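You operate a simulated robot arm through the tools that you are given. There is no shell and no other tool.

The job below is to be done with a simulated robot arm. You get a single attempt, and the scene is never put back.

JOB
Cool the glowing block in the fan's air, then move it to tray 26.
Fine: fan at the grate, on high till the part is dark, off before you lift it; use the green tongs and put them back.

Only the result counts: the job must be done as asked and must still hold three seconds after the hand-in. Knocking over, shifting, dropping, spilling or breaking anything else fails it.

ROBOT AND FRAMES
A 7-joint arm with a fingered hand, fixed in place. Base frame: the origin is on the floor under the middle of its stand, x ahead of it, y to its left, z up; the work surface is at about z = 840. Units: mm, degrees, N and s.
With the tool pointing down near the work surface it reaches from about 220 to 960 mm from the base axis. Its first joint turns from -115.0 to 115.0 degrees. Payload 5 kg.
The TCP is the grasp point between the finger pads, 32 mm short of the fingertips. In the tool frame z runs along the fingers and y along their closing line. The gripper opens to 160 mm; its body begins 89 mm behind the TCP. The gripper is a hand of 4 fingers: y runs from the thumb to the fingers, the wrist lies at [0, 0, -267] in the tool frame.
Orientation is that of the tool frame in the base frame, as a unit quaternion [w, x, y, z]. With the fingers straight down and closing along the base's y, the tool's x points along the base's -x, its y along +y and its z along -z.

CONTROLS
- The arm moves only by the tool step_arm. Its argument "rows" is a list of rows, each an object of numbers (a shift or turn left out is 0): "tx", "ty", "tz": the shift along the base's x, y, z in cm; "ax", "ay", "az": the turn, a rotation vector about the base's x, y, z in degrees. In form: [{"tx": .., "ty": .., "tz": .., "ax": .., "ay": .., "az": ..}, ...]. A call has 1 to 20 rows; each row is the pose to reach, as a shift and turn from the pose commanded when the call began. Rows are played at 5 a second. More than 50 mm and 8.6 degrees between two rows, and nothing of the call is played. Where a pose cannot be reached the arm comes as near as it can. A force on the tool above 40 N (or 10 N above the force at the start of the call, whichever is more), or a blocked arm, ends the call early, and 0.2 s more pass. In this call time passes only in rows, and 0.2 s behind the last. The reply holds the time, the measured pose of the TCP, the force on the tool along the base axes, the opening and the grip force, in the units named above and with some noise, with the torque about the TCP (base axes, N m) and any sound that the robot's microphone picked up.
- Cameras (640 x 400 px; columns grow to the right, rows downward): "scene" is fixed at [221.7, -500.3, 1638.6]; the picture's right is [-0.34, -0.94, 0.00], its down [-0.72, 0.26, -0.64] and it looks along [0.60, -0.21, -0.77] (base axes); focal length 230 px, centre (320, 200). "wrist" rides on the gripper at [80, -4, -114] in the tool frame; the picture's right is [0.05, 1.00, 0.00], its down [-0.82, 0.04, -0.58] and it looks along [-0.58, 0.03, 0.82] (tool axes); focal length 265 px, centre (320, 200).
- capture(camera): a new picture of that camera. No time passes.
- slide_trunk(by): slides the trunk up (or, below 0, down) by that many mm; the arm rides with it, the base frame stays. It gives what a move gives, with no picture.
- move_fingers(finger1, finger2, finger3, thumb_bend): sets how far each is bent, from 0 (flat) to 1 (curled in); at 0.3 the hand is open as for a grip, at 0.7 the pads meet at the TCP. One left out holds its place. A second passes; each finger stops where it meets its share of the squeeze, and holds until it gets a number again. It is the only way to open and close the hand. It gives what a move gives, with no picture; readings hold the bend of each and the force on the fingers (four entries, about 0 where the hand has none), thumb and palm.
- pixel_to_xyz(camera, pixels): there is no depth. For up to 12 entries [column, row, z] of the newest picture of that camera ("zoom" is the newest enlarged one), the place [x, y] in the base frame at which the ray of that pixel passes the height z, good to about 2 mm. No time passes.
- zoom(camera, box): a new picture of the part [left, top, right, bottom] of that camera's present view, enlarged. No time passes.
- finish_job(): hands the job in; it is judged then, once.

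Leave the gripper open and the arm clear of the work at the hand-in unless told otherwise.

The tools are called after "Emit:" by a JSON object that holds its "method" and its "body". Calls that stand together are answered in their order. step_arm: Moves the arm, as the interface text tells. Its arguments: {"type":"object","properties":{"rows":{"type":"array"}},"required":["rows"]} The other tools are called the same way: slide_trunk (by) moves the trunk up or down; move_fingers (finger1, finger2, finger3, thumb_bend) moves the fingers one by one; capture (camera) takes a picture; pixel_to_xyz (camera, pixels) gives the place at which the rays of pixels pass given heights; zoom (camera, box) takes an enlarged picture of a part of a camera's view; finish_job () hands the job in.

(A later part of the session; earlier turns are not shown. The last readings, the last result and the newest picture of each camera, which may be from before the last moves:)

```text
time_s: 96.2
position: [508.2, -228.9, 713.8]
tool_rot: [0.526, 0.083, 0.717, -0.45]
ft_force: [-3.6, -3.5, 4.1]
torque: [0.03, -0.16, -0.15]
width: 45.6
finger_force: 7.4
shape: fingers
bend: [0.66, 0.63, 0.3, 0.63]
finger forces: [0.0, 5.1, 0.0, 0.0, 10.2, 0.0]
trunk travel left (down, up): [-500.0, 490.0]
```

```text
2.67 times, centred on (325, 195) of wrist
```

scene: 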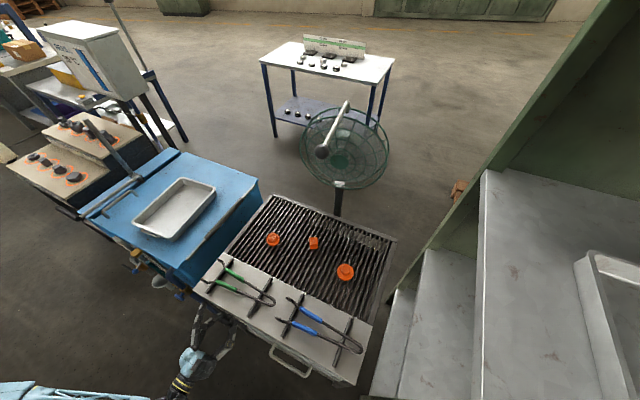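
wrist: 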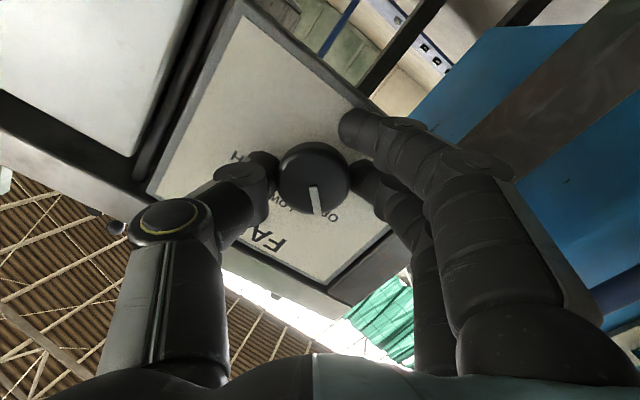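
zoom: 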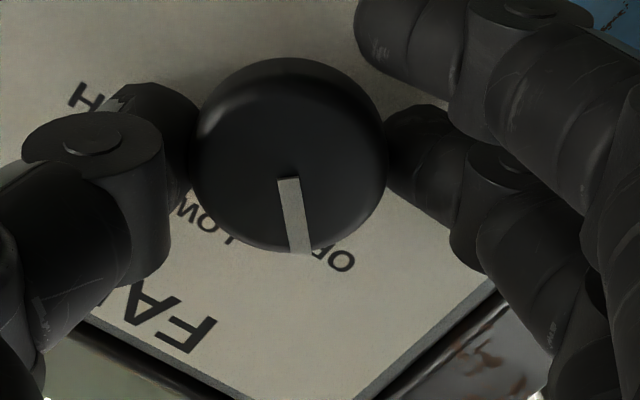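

The blades stand still again, so the fan is off. I release, back off and check that the pointer is squarely on OFF.

Emit:
{"method": "move_fingers", "body": {"finger1": 0.45, "finger2": 0.45, "finger3": 0.3, "thumb_bend": 0.45}}

Emit:
{"method": "step_arm", "body": {"rows": [{"tx": -2.0, "ty": 2.1}, {"tx": -4.0, "ty": 4.2}, {"tx": -6.0, "ty": 6.3}]}}

Emit:
{"method": "capture", "body": {"camera": "wrist"}}

Emit:
{"method": "zoom", "body": {"camera": "wrist", "box": [210, 60, 420, 240]}}

```text
time_s: 97.2
position: [507.6, -227.4, 713.7]
tool_rot: [0.524, 0.084, 0.717, -0.452]
ft_force: [-0.4, 0.0, 0.2]
torque: [-0.02, 0.0, 0.02]
width: 110.7
finger_force: 0.2
shape: fingers
bend: [0.45, 0.45, 0.3, 0.45]
finger forces: [0.0, 0.0, 0.0, 0.1, 0.0, 0.0]
trunk travel left (down, up): [-500.0, 490.0]
```

```text
time_s: 98.0
position: [448.5, -164.7, 712.9]
tool_rot: [0.524, 0.084, 0.717, -0.452]
ft_force: [-0.2, 0.7, -0.1]
torque: [0.02, 0.01, -0.01]
width: 110.4
finger_force: 0.1
shape: fingers
bend: [0.45, 0.45, 0.3, 0.45]
finger forces: [0.1, 0.0, 0.0, 0.0, 0.0, 0.0]
trunk travel left (down, up): [-500.0, 490.0]
```

```text
taken
```

wrist: 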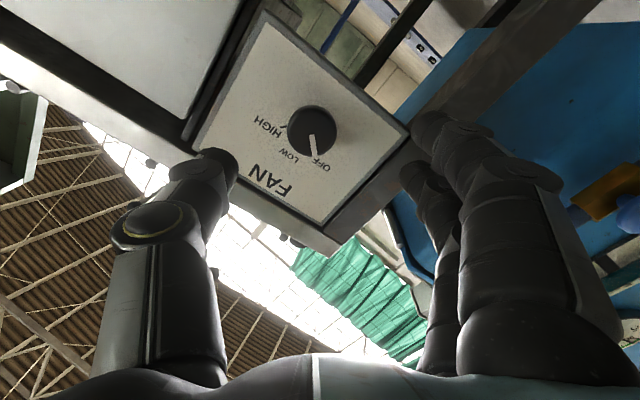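

```text
2.22 times, centred on (315, 150) of wrist
```

zoom: 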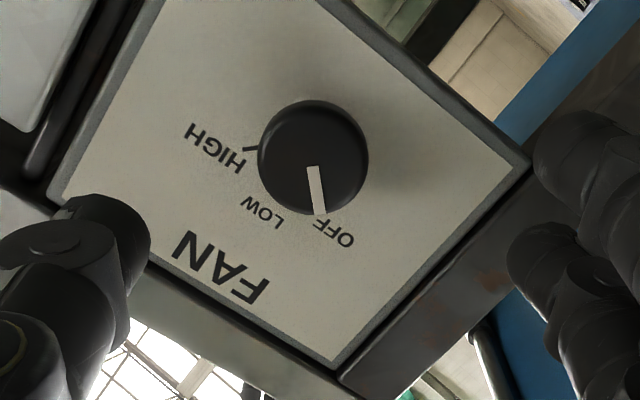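

The pointer is on OFF and the fan stands still. Now I look for tray 26 again: trunk up 350 mm, then to the tank's left side at about (700,220,1240).

Emit:
{"method": "slide_trunk", "body": {"by": 350}}

Emit:
{"method": "step_arm", "body": {"rows": [{"tx": 2.1, "ty": 3.2, "tz": 1.5, "ax": 5.2, "ay": 0.6, "az": -2.4}, {"tx": 4.2, "ty": 6.4, "tz": 3, "ax": 10.4, "ay": 1.2, "az": -4.8}, {"tx": 6.3, "ty": 9.6, "tz": 4.4, "ax": 15.5, "ay": 1.8, "az": -7.3}, {"tx": 8.4, "ty": 12.8, "tz": 5.9, "ax": 20.7, "ay": 2.4, "az": -9.7}, {"tx": 10.5, "ty": 16, "tz": 7.4, "ax": 25.9, "ay": 3, "az": -12.1}, {"tx": 12.6, "ty": 19.3, "tz": 8.9, "ax": 31, "ay": 3.6, "az": -14.5}, {"tx": 14.7, "ty": 22.5, "tz": 10.3, "ax": 36.2, "ay": 4.3, "az": -16.9}, {"tx": 16.8, "ty": 25.7, "tz": 11.8, "ax": 41.4, "ay": 4.9, "az": -19.3}, {"tx": 18.9, "ty": 28.9, "tz": 13.3, "ax": 46.6, "ay": 5.5, "az": -21.8}, {"tx": 21, "ty": 32.1, "tz": 14.8, "ax": 51.8, "ay": 6.1, "az": -24.2}, {"tx": 23.1, "ty": 35.3, "tz": 16.2, "ax": 56.9, "ay": 6.7, "az": -26.6}, {"tx": 25.2, "ty": 38.5, "tz": 17.7, "ax": 62.1, "ay": 7.3, "az": -29}]}}

Emit:
{"method": "move_fingers", "body": {"finger1": 0.3, "finger2": 0.3, "finger3": 0.3, "thumb_bend": 0.3}}

Emit:
{"method": "capture", "body": {"camera": "wrist"}}

```text
time_s: 101.4
position: [449.9, -165.2, 1062.8]
tool_rot: [0.524, 0.084, 0.717, -0.451]
ft_force: [1.4, 0.5, -0.8]
torque: [0.01, -0.02, -0.02]
width: 110.3
finger_force: 0.0
shape: fingers
bend: [0.45, 0.45, 0.3, 0.45]
finger forces: [0.0, 0.0, 0.1, 0.0, 0.0, 0.0]
trunk travel left (down, up): [-850.0, 140.0]
```

```text
time_s: 104.0
position: [699.5, 219.7, 1242.2]
tool_rot: [0.239, 0.48, 0.833, -0.136]
ft_force: [0.2, -0.1, -0.9]
torque: [-0.03, 0.05, 0.0]
width: 110.6
finger_force: 0.1
shape: fingers
bend: [0.45, 0.45, 0.3, 0.45]
finger forces: [0.1, 0.1, 0.0, 0.0, 0.1, 0.0]
trunk travel left (down, up): [-850.0, 140.0]
```

```text
time_s: 105.0
position: [699.8, 219.9, 1241.9]
tool_rot: [0.239, 0.48, 0.833, -0.136]
ft_force: [-0.9, 0.6, 0.3]
torque: [0.0, -0.01, 0.02]
width: 170.1
finger_force: 0.0
shape: fingers
bend: [0.3, 0.3, 0.3, 0.3]
finger forces: [0.0, 0.0, 0.0, 0.1, 0.0, 0.0]
trunk travel left (down, up): [-850.0, 140.0]
```

```text
taken
```

wrist: 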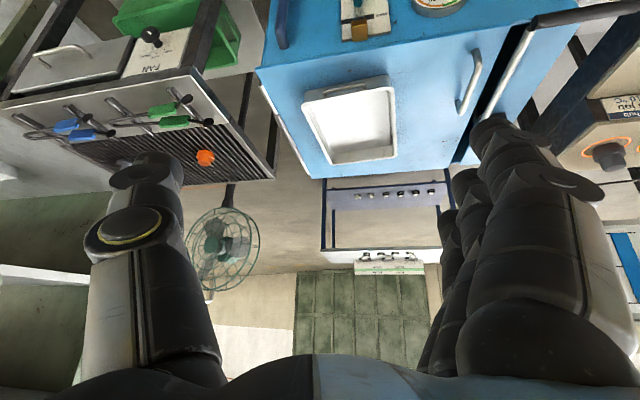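

I go further left to about (810,390,1150), still clear of the boards (x > 1050), to see the tank tray's left side.

Emit:
{"method": "step_arm", "body": {"rows": [{"tx": 2.2, "ty": 3.4, "tz": -1.8}, {"tx": 4.4, "ty": 6.8, "tz": -3.6}, {"tx": 6.6, "ty": 10.2, "tz": -5.4}, {"tx": 8.8, "ty": 13.6, "tz": -7.2}, {"tx": 11, "ty": 17, "tz": -9}]}}

Emit:
{"method": "capture", "body": {"camera": "wrist"}}

Emit:
{"method": "zoom", "body": {"camera": "wrist", "box": [200, 60, 360, 180]}}

```text
time_s: 106.2
position: [811.2, 391.6, 1144.9]
tool_rot: [0.239, 0.48, 0.833, -0.137]
ft_force: [-0.5, -0.2, -0.5]
torque: [-0.04, 0.06, -0.03]
width: 170.2
finger_force: 0.2
shape: fingers
bend: [0.3, 0.3, 0.3, 0.3]
finger forces: [0.0, 0.1, 0.1, 0.0, 0.1, 0.0]
trunk travel left (down, up): [-850.0, 140.0]
```

```text
taken
```

wrist: 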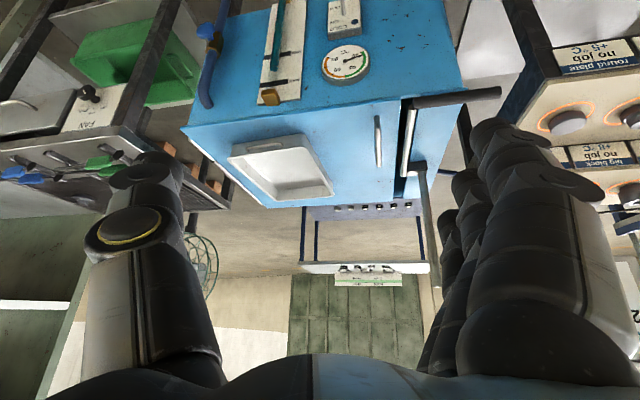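

```text
3.33 times, centred on (280, 120) of wrist
```

zoom: 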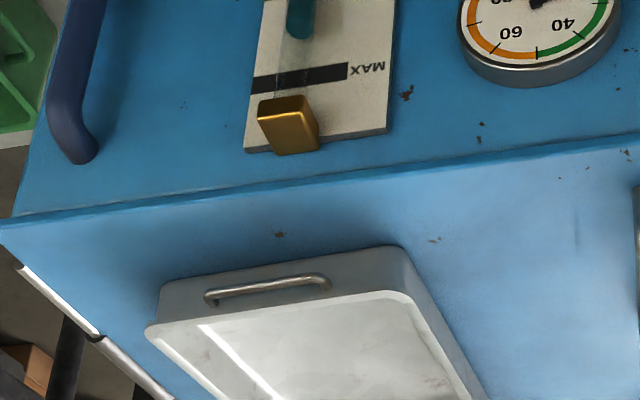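

I zoom on the tray's left outer wall (right edge in this view, around (300,140)).

Emit:
{"method": "zoom", "body": {"camera": "wrist", "box": [290, 130, 345, 205]}}

Emit:
{"method": "zoom", "body": {"camera": "wrist", "box": [225, 130, 315, 175]}}

Emit:
{"method": "zoom", "body": {"camera": "wrist", "box": [50, 0, 250, 120]}}

Emit:
{"method": "zoom", "body": {"camera": "wrist", "box": [0, 0, 640, 2]}}

```text
5.33 times, centred on (318, 168) of wrist
```

zoom: 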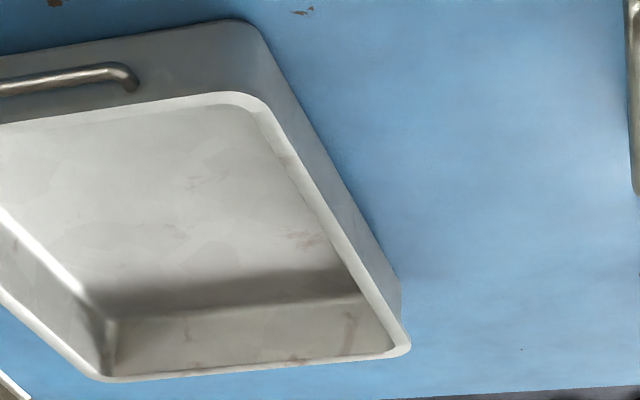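

```text
7.11 times, centred on (270, 152) of wrist
```

zoom: 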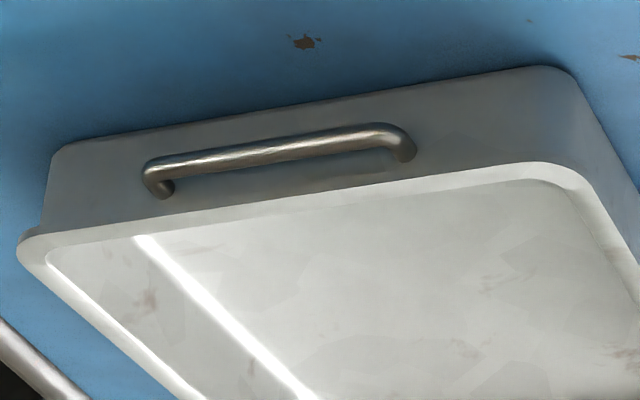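

```text
3.20 times, centred on (150, 60) of wrist
```

zoom: 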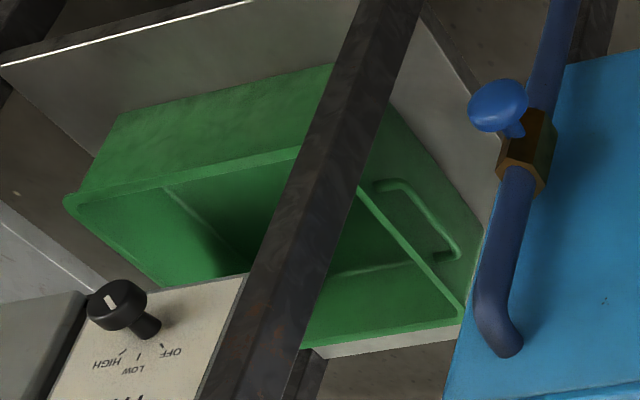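

```text
1.00 times, centred on (320, 1) of wrist (not enlarged: the box is as wide or as high as the picture)
```

zoom: 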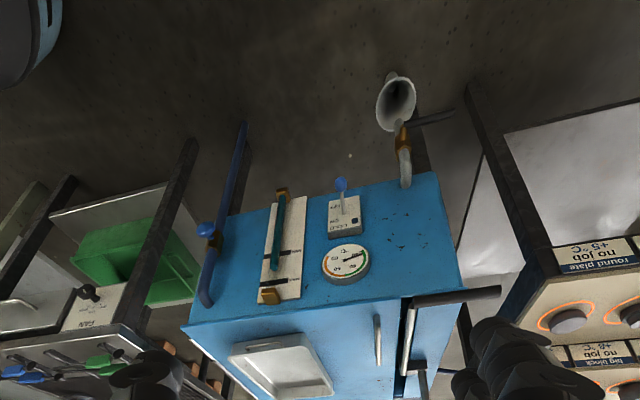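

The tank tray's left side is blank too. But I recall a slab seen from below above the rack's 1200 mm board – there is a higher shelf (its edge also shows at the scene's top right corner). I raise the trunk by 140 mm and go up to look onto that top shelf.

Emit:
{"method": "slide_trunk", "body": {"by": 140}}

Emit:
{"method": "step_arm", "body": {"rows": [{"tx": -2.6, "ty": -2.85, "tz": 2.2}, {"tx": -5.2, "ty": -5.7, "tz": 4.4}, {"tx": -7.8, "ty": -8.55, "tz": 6.6}, {"tx": -10.4, "ty": -11.4, "tz": 8.8}, {"tx": -13, "ty": -14.25, "tz": 11}, {"tx": -15.6, "ty": -17.1, "tz": 13.2}, {"tx": -18.2, "ty": -19.95, "tz": 15.4}, {"tx": -20.7, "ty": -22.8, "tz": 17.6}, {"tx": -23.3, "ty": -25.65, "tz": 19.8}, {"tx": -25.9, "ty": -28.5, "tz": 22}, {"tx": -28.5, "ty": -31.35, "tz": 24.2}, {"tx": -31.1, "ty": -34.2, "tz": 26.5}]}}

Emit:
{"method": "step_arm", "body": {"rows": [{"tx": -0.8, "ty": -4.2, "tz": 0.8, "az": -1.8}, {"tx": -1.6, "ty": -8.4, "tz": 1.6, "az": -3.6}, {"tx": -2.4, "ty": -12.6, "tz": 2.4, "az": -5.4}, {"tx": -3.2, "ty": -16.8, "tz": 3.2, "az": -7.2}, {"tx": -4, "ty": -21, "tz": 4, "az": -9}, {"tx": -4.8, "ty": -25.2, "tz": 4.8, "az": -10.8}, {"tx": -5.6, "ty": -29.4, "tz": 5.6, "az": -12.6}, {"tx": -6.3, "ty": -33.7, "tz": 6.4, "az": -14.4}, {"tx": -7, "ty": -38, "tz": 7.2, "az": -16}, {"tx": -10.8, "ty": -39.6, "tz": 8, "az": -18}, {"tx": -14.5, "ty": -41.2, "tz": 8.8, "az": -20}, {"tx": -18.3, "ty": -42.8, "tz": 9.6, "az": -22}, {"tx": -22, "ty": -44.4, "tz": 10.4, "az": -24}, {"tx": -25.8, "ty": -46, "tz": 11.2, "az": -26}, {"tx": -29.5, "ty": -47.6, "tz": 12, "az": -28}, {"tx": -33.3, "ty": -49.3, "tz": 12.6, "az": -30}]}}

Emit:
{"method": "capture", "body": {"camera": "wrist"}}

```text
time_s: 107.9
position: [808.1, 390.7, 1286.5]
tool_rot: [0.24, 0.481, 0.832, -0.137]
ft_force: [0.8, 0.6, -0.5]
torque: [-0.03, -0.03, 0.0]
width: 170.1
finger_force: 0.1
shape: fingers
bend: [0.3, 0.3, 0.3, 0.3]
finger forces: [0.0, 0.0, 0.1, 0.1, 0.0, 0.0]
trunk travel left (down, up): [-990.0, 0.0]
```

```text
time_s: 110.5
position: [494.0, 48.2, 1552.8]
tool_rot: [0.241, 0.48, 0.833, -0.136]
ft_force: [-1.6, -0.7, 0.3]
torque: [-0.02, -0.07, 0.02]
width: 170.2
finger_force: 0.0
shape: fingers
bend: [0.3, 0.3, 0.3, 0.3]
finger forces: [0.0, 0.1, 0.1, 0.0, 0.0, 0.1]
trunk travel left (down, up): [-990.0, 0.0]
```

```text
time_s: 113.9
position: [207.9, -440.5, 1587.4]
tool_rot: [0.207, 0.679, 0.674, -0.203]
ft_force: [-0.1, 0.3, 0.3]
torque: [0.0, -0.01, 0.05]
width: 170.7
finger_force: 0.1
shape: fingers
bend: [0.3, 0.3, 0.3, 0.3]
finger forces: [0.0, 0.0, 0.0, 0.0, 0.0, 0.1]
out of reach, approached as far as the arm can: row 10, 11, 12, 13, 14, 15, 16
trunk travel left (down, up): [-990.0, 0.0]
```

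```text
taken
```

wrist: 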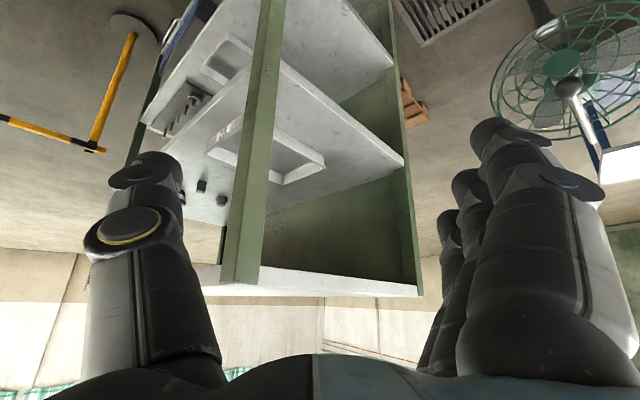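

The rack's uppermost board (about z=1600, at (300,285)) is empty. I check whether the rack trays have a handle on the end opposite to their label – that would tell where the tank tray's label is.

Emit:
{"method": "zoom", "body": {"camera": "wrist", "box": [200, 90, 340, 200]}}

Emit:
{"method": "zoom", "body": {"camera": "wrist", "box": [200, 20, 300, 100]}}

Emit:
{"method": "zoom", "body": {"camera": "wrist", "box": [180, 250, 440, 350]}}

Emit:
{"method": "zoom", "body": {"camera": "wrist", "box": [212, 125, 226, 140]}}

```text
3.64 times, centred on (270, 145) of wrist
```

zoom: 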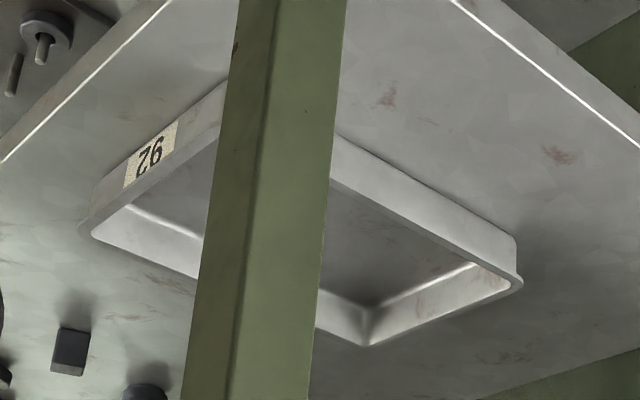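

```text
5.00 times, centred on (250, 60) of wrist
```

zoom: 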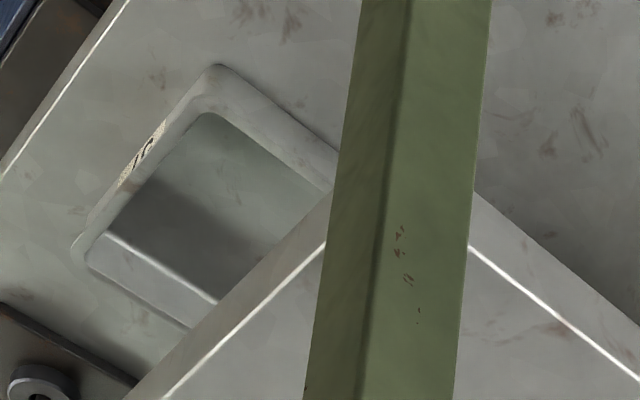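

```text
2.46 times, centred on (310, 300) of wrist
```

zoom: 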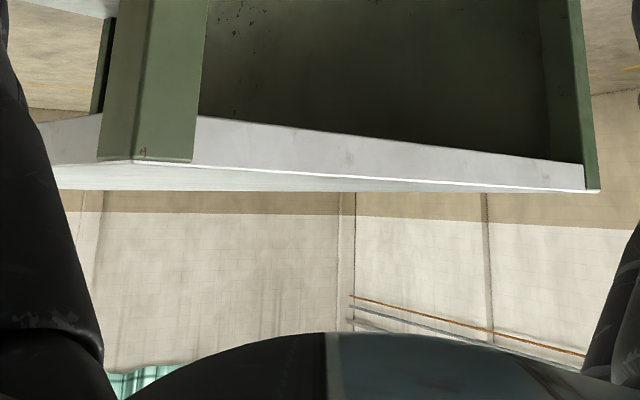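

```text
16.00 times, centred on (219, 132) of wrist
```

zoom: 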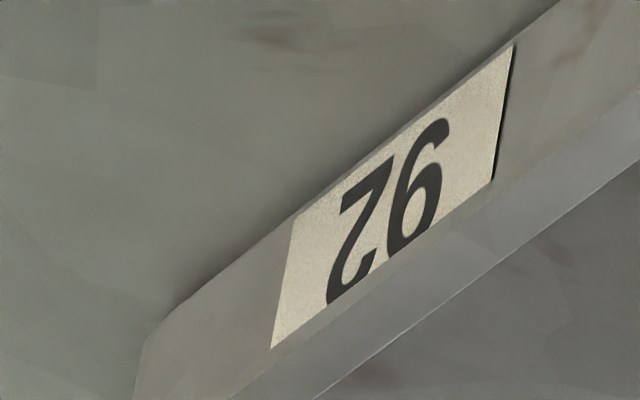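

Nothing on the top board. The label on the 1200 mm tray is "92" again. The rack trays are plain; the tank tray has a handle. I'll take a better look at the back-left side from up high, since a third numbered tray may stand there.

Emit:
{"method": "step_arm", "body": {"rows": [{"tx": 2.2, "ty": 2.6, "az": 5.8}, {"tx": 4.4, "ty": 5.2, "az": 11.6}, {"tx": 6.6, "ty": 7.8, "az": 17.4}, {"tx": 8.7, "ty": 10.3, "az": 23.2}, {"tx": 10.9, "ty": 12.9, "az": 29}, {"tx": 13.1, "ty": 15.5, "az": 34.8}, {"tx": 15.3, "ty": 18.1, "az": 40.6}, {"tx": 17.5, "ty": 20.7, "az": 46.4}, {"tx": 19.7, "ty": 23.3, "az": 52.2}, {"tx": 21.8, "ty": 25.8, "az": 58}, {"tx": 24, "ty": 28.4, "az": 64}, {"tx": 26.2, "ty": 31, "az": 70}]}}

Emit:
{"method": "step_arm", "body": {"rows": [{"tx": -0.6, "ty": 3.8, "az": 6.6}, {"tx": -1.2, "ty": 7.7, "az": 13.2}, {"tx": -1.8, "ty": 11.5, "az": 19.8}, {"tx": -2.3, "ty": 15.3, "az": 26.4}, {"tx": -2.9, "ty": 19.2, "az": 33}, {"tx": -3.5, "ty": 23, "az": 39.6}, {"tx": -4.1, "ty": 26.8, "az": 46.2}, {"tx": -4.7, "ty": 30.7, "az": 52.8}, {"tx": -5.3, "ty": 34.5, "az": 59.4}, {"tx": -5.8, "ty": 38.3, "az": 66}, {"tx": -6.4, "ty": 42.2, "az": 72.6}, {"tx": -7, "ty": 46, "az": 80}]}}

Emit:
{"method": "step_arm", "body": {"rows": [{"tx": -3, "ty": 1.9, "az": 7}, {"tx": -6, "ty": 3.8, "az": 14}, {"tx": -9, "ty": 5.7, "az": 21}, {"tx": -12, "ty": 7.6, "az": 28}, {"tx": -15, "ty": 9.5, "az": 35}, {"tx": -18, "ty": 11.4, "az": 42}, {"tx": -21, "ty": 13.3, "az": 49}, {"tx": -24, "ty": 15.2, "az": 56}, {"tx": -27, "ty": 17.1, "az": 63}, {"tx": -30, "ty": 19, "az": 70}]}}

Emit:
{"method": "capture", "body": {"camera": "wrist"}}

Emit:
{"method": "zoom", "body": {"camera": "wrist", "box": [200, 0, 440, 170]}}

Emit:
{"method": "zoom", "body": {"camera": "wrist", "box": [0, 0, 640, 2]}}

```text
time_s: 116.5
position: [521.6, -133.5, 1547.1]
tool_rot: [0.285, 0.195, 0.937, -0.046]
ft_force: [0.0, -2.1, 1.2]
torque: [0.14, 0.04, 0.11]
width: 171.0
finger_force: 0.1
shape: fingers
bend: [0.3, 0.3, 0.3, 0.3]
finger forces: [0.0, 0.0, 0.1, 0.0, 0.0, 0.0]
out of reach, approached as far as the arm can: row 1, 2, 3, 4, 5, 6, 7, 8, 9, 10, 11, 12
trunk travel left (down, up): [-990.0, 0.0]
```

```text
time_s: 119.3
position: [485.1, 232.1, 1560.9]
tool_rot: [0.275, -0.368, 0.885, 0.075]
ft_force: [0.8, -1.3, -0.3]
torque: [0.14, 0.03, 0.07]
width: 170.8
finger_force: 0.1
shape: fingers
bend: [0.3, 0.3, 0.3, 0.3]
finger forces: [0.1, 0.0, 0.0, 0.1, 0.0, 0.0]
out of reach, approached as far as the arm can: row 1, 2, 3, 4, 5, 6, 7, 8, 9, 10, 11, 12
trunk travel left (down, up): [-990.0, 0.0]
stopped in row 12: the arm was blocked; the commanded pose is now the measured one
```

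```text
time_s: 121.5
position: [167.4, 420.5, 1599.0]
tool_rot: [-0.18, 0.812, -0.514, -0.212]
ft_force: [0.4, 0.5, -0.2]
torque: [-0.04, 0.0, -0.01]
width: 170.9
finger_force: 0.1
shape: fingers
bend: [0.3, 0.3, 0.3, 0.3]
finger forces: [0.1, 0.1, 0.0, 0.1, 0.0, 0.0]
out of reach, approached as far as the arm can: row 2, 3, 4, 5, 6, 7, 8, 9, 10
trunk travel left (down, up): [-990.0, 0.0]
```

```text
taken
```

wrist: 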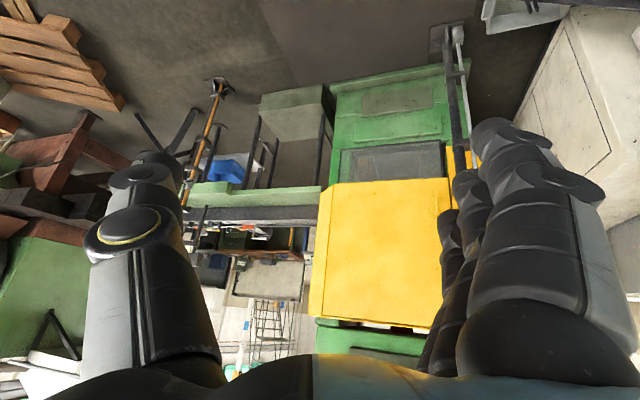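

```text
2.35 times, centred on (320, 85) of wrist
```

zoom: 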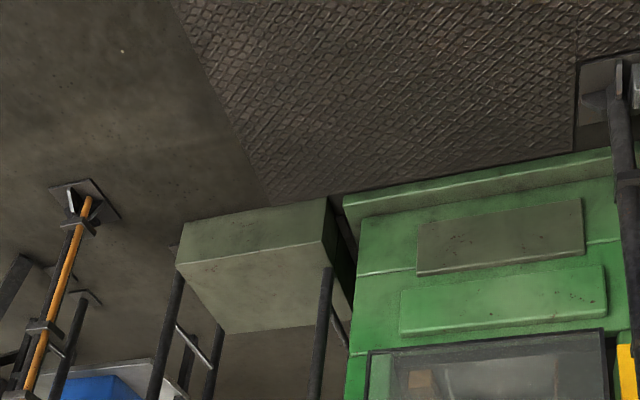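

```text
1.00 times, centred on (320, 1) of wrist (not enlarged: the box is as wide or as high as the picture)
```

zoom: 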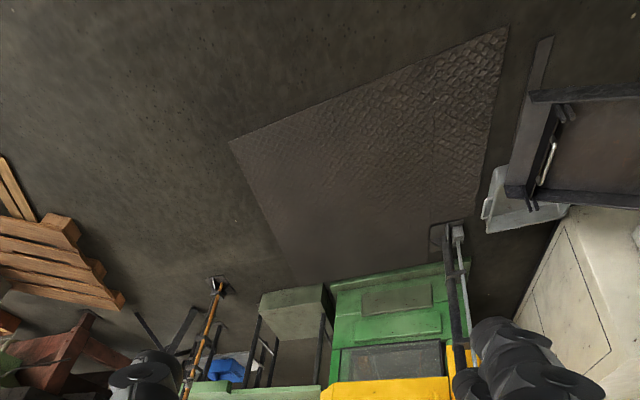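

The left side shows only distant machines. I turn 48 degrees further to see the top of the white bench behind-left.

Emit:
{"method": "step_arm", "body": {"rows": [{"az": 8}, {"az": 16}, {"az": 24}, {"az": 32}, {"az": 40}, {"az": 48}]}}

Emit:
{"method": "capture", "body": {"camera": "wrist"}}

Emit:
{"method": "zoom", "body": {"camera": "wrist", "box": [200, 0, 460, 180]}}

Emit:
{"method": "zoom", "body": {"camera": "wrist", "box": [630, 0, 640, 350]}}

```text
time_s: 122.9
position: [76.1, 382.4, 1674.2]
tool_rot: [-0.084, 0.938, -0.26, -0.212]
ft_force: [-1.2, 0.2, 0.0]
torque: [-0.01, 0.05, -0.01]
width: 170.6
finger_force: 0.0
shape: fingers
bend: [0.3, 0.3, 0.3, 0.3]
finger forces: [0.1, 0.0, 0.1, 0.0, 0.0, 0.0]
out of reach, approached as far as the arm can: row 1, 2, 3, 4, 5, 6
trunk travel left (down, up): [-990.0, 0.0]
```

```text
taken
```

wrist: 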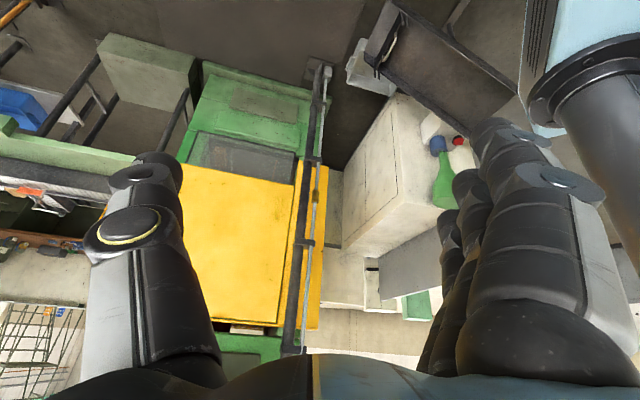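

```text
2.22 times, centred on (330, 90) of wrist
```

zoom: 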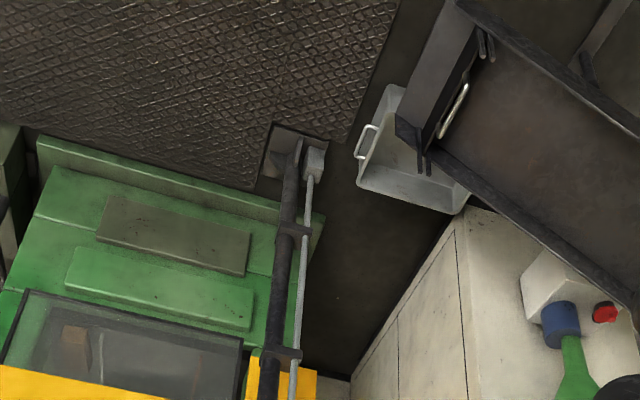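

```text
1.14 times, centred on (635, 175) of wrist
```

zoom: 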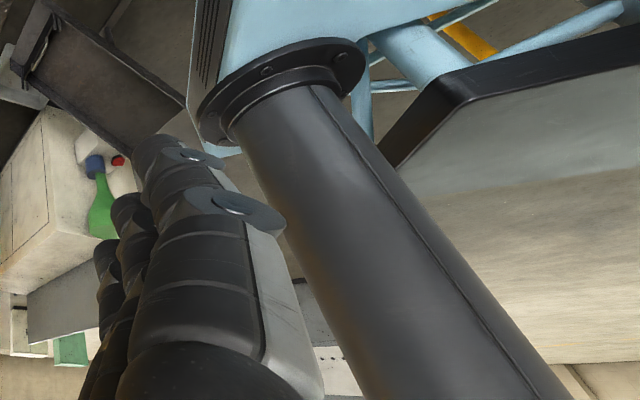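

No further trays there. I take a very close look at the tank tray's right side and rim in the scene view, now that the arm is out of the way.

Emit:
{"method": "zoom", "body": {"camera": "scene", "box": [165, 200, 205, 240]}}

Emit:
{"method": "zoom", "body": {"camera": "scene", "box": [185, 180, 225, 215]}}

Emit:
{"method": "zoom", "body": {"camera": "scene", "box": [130, 205, 180, 245]}}

Emit:
{"method": "zoom", "body": {"camera": "scene", "box": [130, 170, 225, 235]}}

Emit:
{"method": "zoom", "body": {"camera": "scene", "box": [595, 235, 640, 400]}}

Emit:
{"method": "zoom", "body": {"camera": "scene", "box": [636, 300, 640, 400]}}

```text
10.00 times, centred on (185, 220) of scene
```

zoom: 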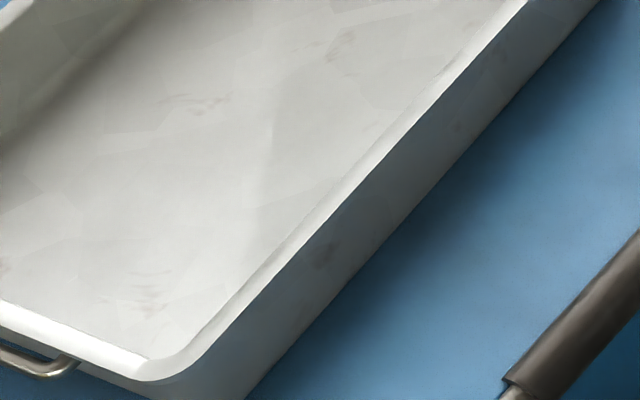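

```text
11.43 times, centred on (205, 198) of scene
```

zoom: 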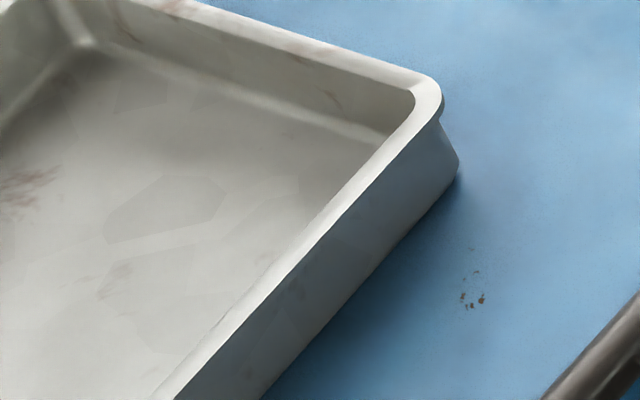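

```text
10.00 times, centred on (155, 225) of scene
```

zoom: 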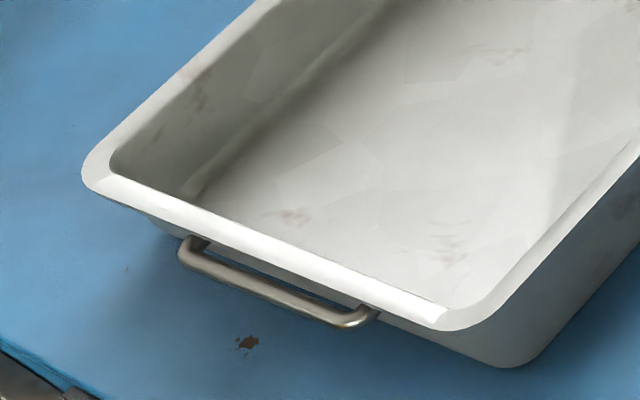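

```text
6.15 times, centred on (178, 202) of scene
```

zoom: 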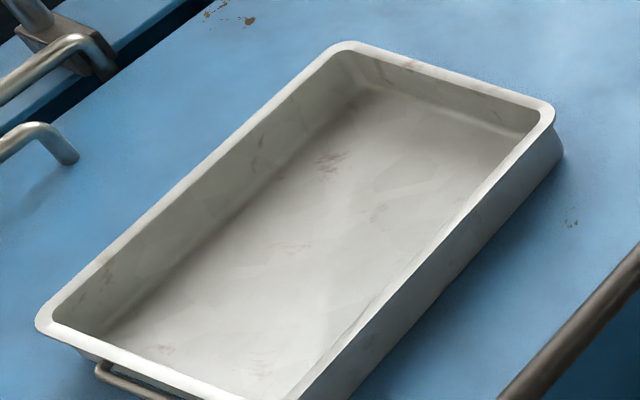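

```text
2.42 times, centred on (618, 318) of scene
```

zoom: 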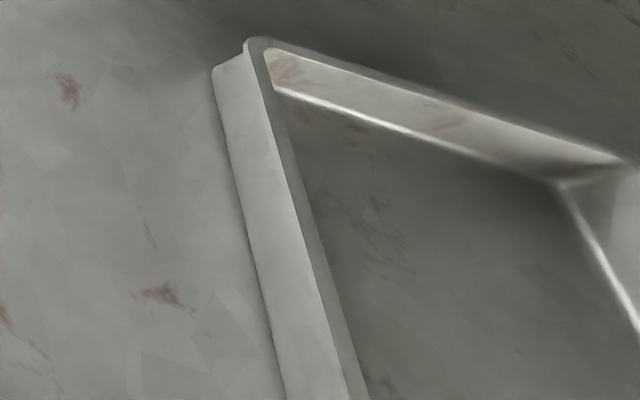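

```text
4.00 times, centred on (638, 350) of scene
```

zoom: 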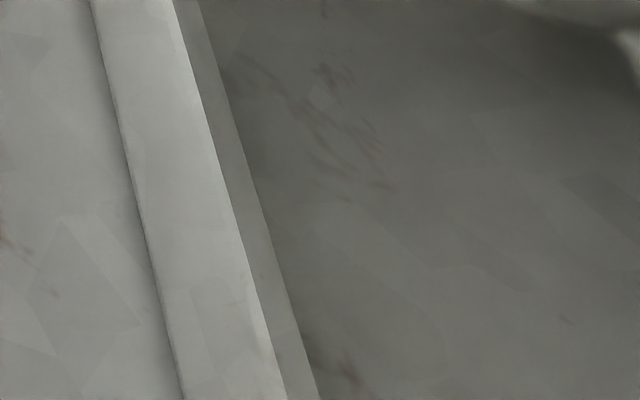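

The tank tray has no visible number on three sides. One more hidden place: the grill's lower shelf, behind/under the drawer. I travel back to the front of the grill to look at it from below counter height.

Emit:
{"method": "step_arm", "body": {"rows": [{"tx": 3.2, "ty": -0.8, "tz": -1.7, "az": -7.5}, {"tx": 6.5, "ty": -1.6, "tz": -3.4, "az": -15}, {"tx": 9.7, "ty": -2.5, "tz": -5.1, "az": -22.5}, {"tx": 13, "ty": -3.3, "tz": -6.8, "az": -30}, {"tx": 16.2, "ty": -4.1, "tz": -8.5, "az": -37.5}, {"tx": 19.4, "ty": -4.9, "tz": -10.2, "az": -45}, {"tx": 22.7, "ty": -5.7, "tz": -11.9, "az": -52.5}, {"tx": 25.9, "ty": -6.6, "tz": -13.6, "az": -60}, {"tx": 29.2, "ty": -7.4, "tz": -15.3, "az": -67.5}, {"tx": 32.4, "ty": -8.2, "tz": -17, "az": -75}]}}

Emit:
{"method": "step_arm", "body": {"rows": [{"tx": 0.9, "ty": -2.9, "tz": -1, "az": -8}, {"tx": 1.8, "ty": -5.7, "tz": -2, "az": -16}, {"tx": 2.6, "ty": -8.6, "tz": -3, "az": -24}, {"tx": 3.5, "ty": -11.4, "tz": -4, "az": -32}, {"tx": 4.4, "ty": -14.3, "tz": -5, "az": -40}, {"tx": 5.3, "ty": -17.1, "tz": -6, "az": -48}, {"tx": 6.2, "ty": -20, "tz": -7, "az": -56}, {"tx": 7, "ty": -22.9, "tz": -8, "az": -64}, {"tx": 7.5, "ty": -25.7, "tz": -9, "az": -72}, {"tx": 8, "ty": -28.6, "tz": -10, "az": -80}, {"tx": 8, "ty": -31.4, "tz": -11, "az": -88}, {"tx": 8, "ty": -34.3, "tz": -12, "az": -96}, {"tx": 8, "ty": -37.1, "tz": -13.5, "az": -104}, {"tx": 8, "ty": -40, "tz": -15, "az": -112}]}}

Emit:
{"method": "capture", "body": {"camera": "wrist"}}

```text
time_s: 125.1
position: [370.2, 306.2, 1537.2]
tool_rot: [0.197, -0.616, 0.756, 0.104]
ft_force: [2.3, -1.0, -0.2]
torque: [0.16, 0.14, 0.06]
width: 170.9
finger_force: 0.0
shape: fingers
bend: [0.3, 0.3, 0.3, 0.3]
finger forces: [0.1, 0.0, 0.0, 0.0, 0.0, 0.0]
out of reach, approached as far as the arm can: row 6, 7, 8, 9, 10
trunk travel left (down, up): [-990.0, 0.0]
```

```text
time_s: 128.1
position: [501.5, -107.4, 1353.1]
tool_rot: [0.205, 0.319, 0.92, -0.097]
ft_force: [-0.6, -3.4, -0.8]
torque: [0.38, -0.02, 0.09]
width: 170.9
finger_force: 0.0
shape: fingers
bend: [0.3, 0.3, 0.3, 0.3]
finger forces: [0.1, 0.0, 0.0, 0.0, 0.1, 0.0]
out of reach, approached as far as the arm can: row 1, 2, 3, 4, 5, 6, 7, 8, 9, 10, 11, 12, 13, 14
trunk travel left (down, up): [-990.0, 0.0]
```

```text
taken
```

wrist: 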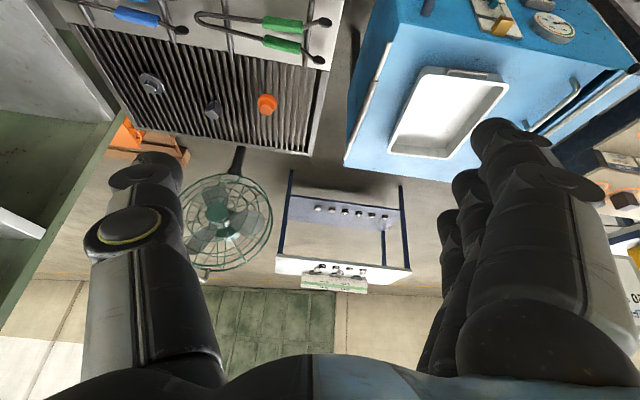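

I lower the trunk 300 mm and move down in front of the grill to about (425,-70,780).

Emit:
{"method": "slide_trunk", "body": {"by": -300}}

Emit:
{"method": "step_arm", "body": {"rows": [{"tx": -1.3, "ty": 0.6, "tz": -4.0, "az": -1.3}, {"tx": -2.5, "ty": 1.2, "tz": -8, "az": -2.6}, {"tx": -3.8, "ty": 1.8, "tz": -12, "az": -4}, {"tx": -5.1, "ty": 2.5, "tz": -16, "az": -5.3}, {"tx": -6.3, "ty": 3.1, "tz": -20, "az": -6.6}, {"tx": -7.6, "ty": 3.7, "tz": -24, "az": -8}, {"tx": -7.6, "ty": 3.7, "tz": -28, "az": -8}]}}

Emit:
{"method": "capture", "body": {"camera": "wrist"}}

Emit:
{"method": "zoom", "body": {"camera": "wrist", "box": [0, 0, 640, 2]}}

Emit:
{"method": "zoom", "body": {"camera": "wrist", "box": [100, 0, 400, 160]}}

```text
time_s: 131.1
position: [502.3, -106.5, 1053.4]
tool_rot: [0.206, 0.318, 0.92, -0.097]
ft_force: [0.7, 0.1, 0.1]
torque: [-0.01, -0.01, -0.02]
width: 170.8
finger_force: 0.1
shape: fingers
bend: [0.3, 0.3, 0.3, 0.3]
finger forces: [0.0, 0.1, 0.1, 0.0, 0.1, 0.1]
trunk travel left (down, up): [-690.0, 300.0]
```

```text
time_s: 132.7
position: [426.0, -65.5, 772.7]
tool_rot: [0.199, 0.382, 0.895, -0.112]
ft_force: [0.0, -0.6, 0.1]
torque: [-0.02, 0.03, -0.01]
width: 170.9
finger_force: 0.1
shape: fingers
bend: [0.3, 0.3, 0.3, 0.3]
finger forces: [0.0, 0.0, 0.0, 0.1, 0.0, 0.0]
out of reach, approached as far as the arm can: row 1, 2
trunk travel left (down, up): [-690.0, 300.0]
```

```text
taken
```

wrist: 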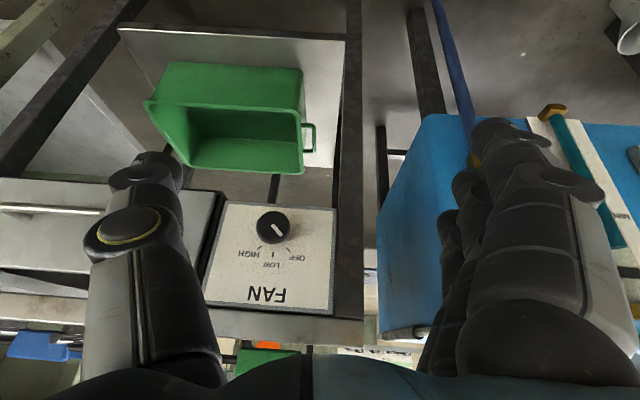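

```text
1.00 times, centred on (320, 1) of wrist (not enlarged: the box is as wide or as high as the picture)
```

zoom: 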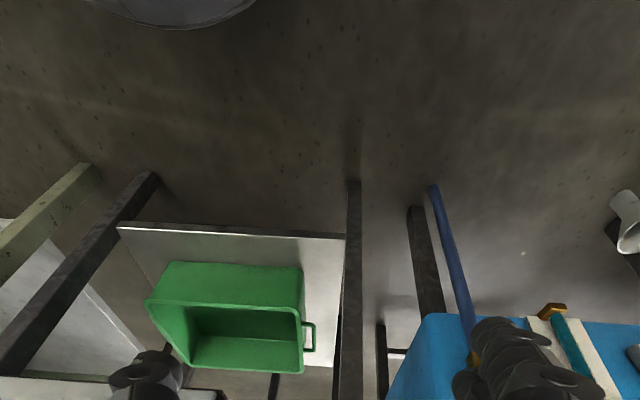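

```text
2.13 times, centred on (250, 80) of wrist
```

zoom: 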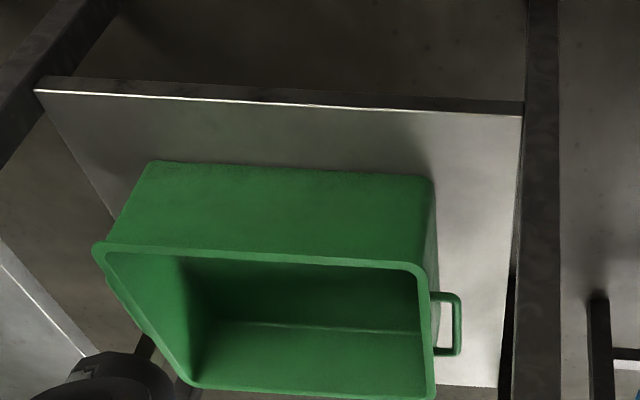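

The lower shelf only holds the green bin; and the dial clearly shows OFF here. A useful check: if the rack trays carry a handle on the end opposite their label, then the tank tray (handle toward me) has its label hidden on its far end. I raise the trunk 300 mm and go to (545,-735,1464) facing the rack (yaw -135) to look past tray 92's far end.

Emit:
{"method": "slide_trunk", "body": {"by": 300}}

Emit:
{"method": "step_arm", "body": {"rows": [{"tx": 0.3, "ty": -2.6, "tz": 3.2, "az": -4.5}, {"tx": 0.5, "ty": -5.2, "tz": 6.3, "az": -9}, {"tx": 0.8, "ty": -7.8, "tz": 9.4, "az": -13.5}, {"tx": 1.1, "ty": -10.4, "tz": 12.5, "az": -18}, {"tx": 1.3, "ty": -13, "tz": 15.6, "az": -22.5}, {"tx": 1.6, "ty": -15.7, "tz": 18.7, "az": -27}, {"tx": 1.9, "ty": -18.3, "tz": 21.8, "az": -31.5}, {"tx": 2.1, "ty": -20.9, "tz": 25, "az": -36}, {"tx": 2.4, "ty": -23.5, "tz": 28, "az": -40}, {"tx": 3.3, "ty": -27.5, "tz": 29, "az": -44.5}, {"tx": 4.1, "ty": -31.4, "tz": 30, "az": -49}, {"tx": 5, "ty": -35.4, "tz": 31, "az": -53.5}, {"tx": 5.9, "ty": -39.3, "tz": 32, "az": -58}, {"tx": 6.7, "ty": -43.3, "tz": 33, "az": -62.5}, {"tx": 7.6, "ty": -47.2, "tz": 34, "az": -67}, {"tx": 8.5, "ty": -51.2, "tz": 35, "az": -71.5}, {"tx": 9.3, "ty": -55.1, "tz": 36, "az": -76}, {"tx": 10.2, "ty": -59.1, "tz": 37, "az": -80.5}, {"tx": 11, "ty": -63, "tz": 38, "az": -85}, {"tx": 11.9, "ty": -67, "tz": 39.1, "az": -89}]}}

Emit:
{"method": "capture", "body": {"camera": "wrist"}}

```text
time_s: 135.7
position: [423.8, -67.4, 1073.6]
tool_rot: [0.198, 0.383, 0.896, -0.112]
ft_force: [-0.2, -0.2, 0.2]
torque: [0.01, -0.01, 0.02]
width: 170.9
finger_force: 0.1
shape: fingers
bend: [0.3, 0.3, 0.3, 0.3]
finger forces: [0.0, 0.0, 0.0, 0.0, 0.0, 0.1]
trunk travel left (down, up): [-990.0, 0.0]
```

```text
time_s: 139.9
position: [542.6, -743.4, 1464.8]
tool_rot: [0.061, 0.901, 0.37, -0.219]
ft_force: [0.2, -0.2, -0.4]
torque: [0.07, 0.0, -0.02]
width: 170.8
finger_force: 0.0
shape: fingers
bend: [0.3, 0.3, 0.3, 0.3]
finger forces: [0.0, 0.0, 0.0, 0.1, 0.0, 0.1]
trunk travel left (down, up): [-990.0, 0.0]
```

```text
taken
```

wrist: 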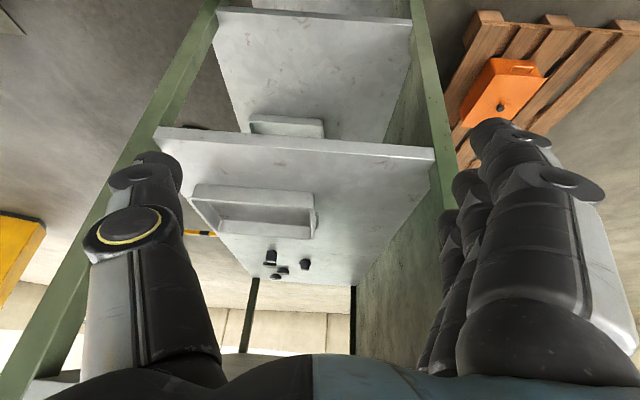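

I see the rack squarely from the front. I zoom on the right ends of both rack trays.

Emit:
{"method": "zoom", "body": {"camera": "wrist", "box": [285, 180, 345, 245]}}

Emit:
{"method": "zoom", "body": {"camera": "wrist", "box": [290, 100, 350, 145]}}

Emit:
{"method": "zoom", "body": {"camera": "wrist", "box": [180, 90, 340, 250]}}

```text
6.15 times, centred on (315, 212) of wrist
```

zoom: 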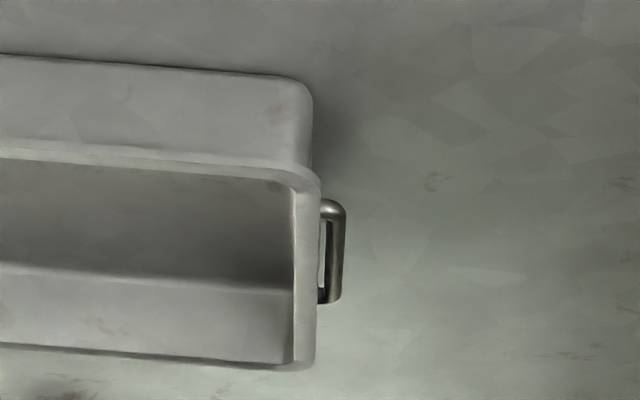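

```text
8.89 times, centred on (320, 122) of wrist
```

zoom: 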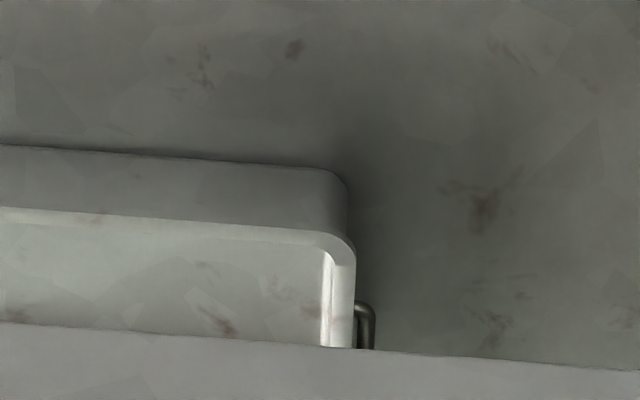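

```text
2.50 times, centred on (260, 170) of wrist
```

zoom: 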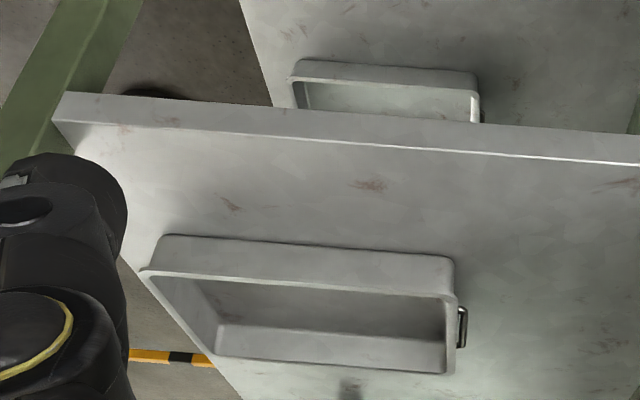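

That settles it: both rack trays have a handle on the end opposite to the label. So the tank tray, whose handle faces me, has its number on its far end; 92 and 57 are taken, so the tank tray is tray 26. Now the green tongs. I get their layout from the scene view.

Emit:
{"method": "zoom", "body": {"camera": "scene", "box": [195, 250, 285, 325]}}

Emit:
{"method": "pixel_to_xyz", "body": {"camera": "scene", "pixels": [[275.4, 303, 865], [225.9, 269.2, 865], [243.9, 281.6, 865], [219, 260, 865], [216.2, 281.6, 865], [237.1, 291.3, 865], [202.7, 280.5, 865], [232.6, 259.8, 850], [206.7, 292.9, 850], [271.4, 278.7, 850], [247.3, 317.2, 850], [313, 243, 860]]}}

```text
5.33 times, centred on (240, 288) of scene
```

zoom: 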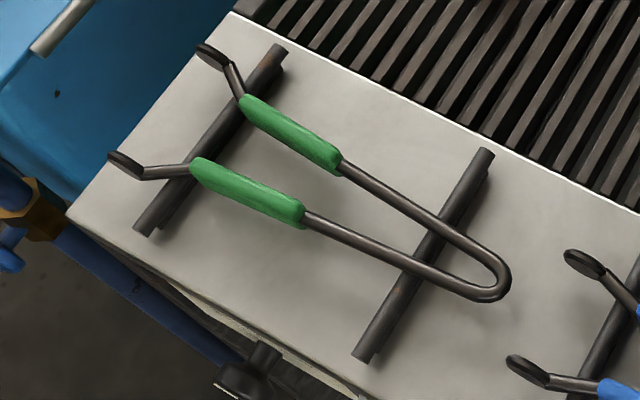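

```text
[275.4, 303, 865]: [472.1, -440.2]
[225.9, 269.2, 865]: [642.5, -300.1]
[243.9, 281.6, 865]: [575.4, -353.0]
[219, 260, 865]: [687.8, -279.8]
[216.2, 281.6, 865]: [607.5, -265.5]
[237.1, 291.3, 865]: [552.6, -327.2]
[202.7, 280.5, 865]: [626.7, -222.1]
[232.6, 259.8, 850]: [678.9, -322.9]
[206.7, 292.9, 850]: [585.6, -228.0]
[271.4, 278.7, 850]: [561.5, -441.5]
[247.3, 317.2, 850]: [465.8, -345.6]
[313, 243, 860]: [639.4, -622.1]
```

Now the tongs' layout is clear: they lie along (0.72,0.69) with the bend at (472,-440), sleeves around (594,-311) about 42 mm apart, and tips about 87 mm further with pads facing each other. I bring the hand above them, turning it to yaw +44 so the fingers close across the sleeves and the camera looks toward the tips.

Emit:
{"method": "step_arm", "body": {"rows": [{"tx": -0.9, "ty": 2.4, "tz": -0.5, "az": 7.5}, {"tx": -1.9, "ty": 4.9, "tz": -1.1, "az": 15}, {"tx": -2.8, "ty": 7.3, "tz": -1.6, "az": 22.5}, {"tx": -3.8, "ty": 9.8, "tz": -2.2, "az": 30}, {"tx": -4.7, "ty": 12.2, "tz": -2.7, "az": 37.5}, {"tx": -5.6, "ty": 14.6, "tz": -3.2, "az": 45}, {"tx": -6.6, "ty": 17.1, "tz": -3.8, "az": 52.5}, {"tx": -7.5, "ty": 19.5, "tz": -4.3, "az": 60}, {"tx": -8.5, "ty": 22, "tz": -4.9, "az": 67.5}, {"tx": -9.4, "ty": 24.4, "tz": -5.4, "az": 75}, {"tx": -10.4, "ty": 26.9, "tz": -6, "az": 82.5}, {"tx": -11.3, "ty": 29.3, "tz": -6.5, "az": 90}]}}

Emit:
{"method": "step_arm", "body": {"rows": [{"tx": 1.4, "ty": 1.2, "tz": -1.2, "az": 7.4}, {"tx": 2.7, "ty": 2.3, "tz": -2.5, "az": 14.8}, {"tx": 4.1, "ty": 3.5, "tz": -3.8, "az": 22.2}, {"tx": 5.5, "ty": 4.6, "tz": -5, "az": 29.6}, {"tx": 6.8, "ty": 5.8, "tz": -6.2, "az": 37}, {"tx": 8.2, "ty": 7, "tz": -7.5, "az": 44.5}, {"tx": 9.6, "ty": 8.1, "tz": -8.8, "az": 52}, {"tx": 10.9, "ty": 9.3, "tz": -10, "az": 59.4}, {"tx": 12.3, "ty": 10.4, "tz": -11.2, "az": 66.8}, {"tx": 13.7, "ty": 11.6, "tz": -12.5, "az": 74.2}, {"tx": 15, "ty": 12.7, "tz": -13.8, "az": 81.6}, {"tx": 16.4, "ty": 13.9, "tz": -15, "az": 89}]}}

Emit:
{"method": "capture", "body": {"camera": "wrist"}}

```text
time_s: 142.5
position: [429.2, -442.8, 1402.3]
tool_rot: [0.199, 0.374, 0.899, -0.11]
ft_force: [0.9, -0.3, -0.7]
torque: [0.02, -0.03, -0.01]
width: 170.5
finger_force: 0.0
shape: fingers
bend: [0.3, 0.3, 0.3, 0.3]
finger forces: [0.0, 0.0, 0.0, 0.0, 0.0, 0.1]
trunk travel left (down, up): [-990.0, 0.0]
```

```text
time_s: 145.1
position: [594.4, -306.4, 1248.4]
tool_rot: [0.219, -0.364, 0.903, 0.061]
ft_force: [-0.4, 0.1, 0.4]
torque: [-0.02, 0.01, -0.02]
width: 170.6
finger_force: 0.1
shape: fingers
bend: [0.3, 0.3, 0.3, 0.3]
finger forces: [0.0, 0.1, 0.0, 0.1, 0.0, 0.0]
trunk travel left (down, up): [-990.0, 0.0]
```

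```text
taken
```

wrist: 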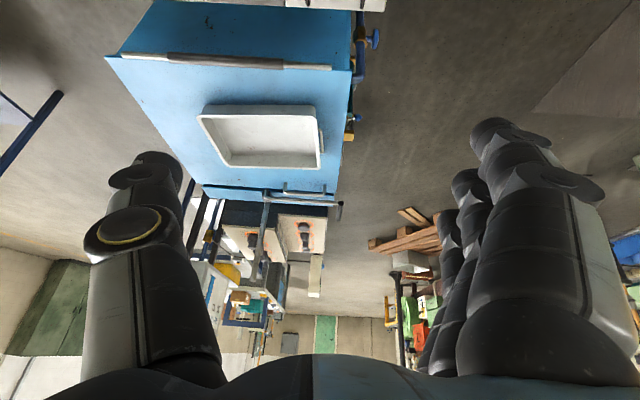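

I straighten the hand to point straight down and lower to z=1050 above the sleeves.

Emit:
{"method": "step_arm", "body": {"rows": [{"ty": -0.1, "tz": -4, "ax": -3.2, "ay": 4.2}, {"ty": -0.2, "tz": -8, "ax": -6.4, "ay": 8.3}, {"ty": -0.3, "tz": -12, "ax": -9.6, "ay": 12.5}, {"ty": -0.4, "tz": -16, "ax": -12.8, "ay": 16.6}, {"ty": -0.5, "tz": -19.8, "ax": -16, "ay": 20.8}]}}

Emit:
{"method": "capture", "body": {"camera": "wrist"}}

Emit:
{"method": "zoom", "body": {"camera": "wrist", "box": [180, 0, 460, 250]}}

```text
time_s: 146.3
position: [591.1, -307.0, 1051.5]
tool_rot: [0.0, -0.374, 0.928, -0.002]
ft_force: [0.2, 0.6, 0.0]
torque: [-0.01, 0.06, 0.02]
width: 170.8
finger_force: 0.1
shape: fingers
bend: [0.3, 0.3, 0.3, 0.3]
finger forces: [0.0, 0.0, 0.1, 0.0, 0.0, 0.0]
trunk travel left (down, up): [-990.0, 0.0]
```

```text
taken
```

wrist: 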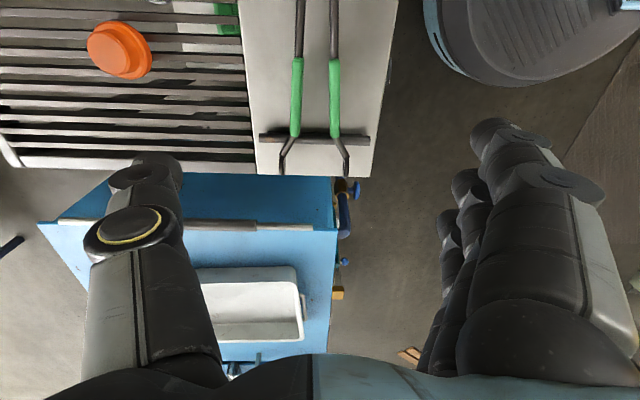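

```text
1.60 times, centred on (320, 125) of wrist
```

zoom: 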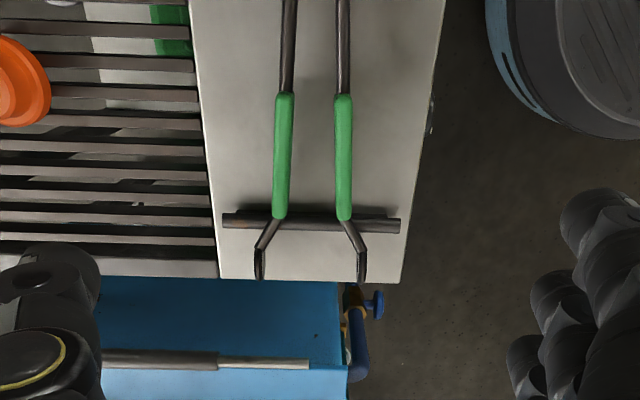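

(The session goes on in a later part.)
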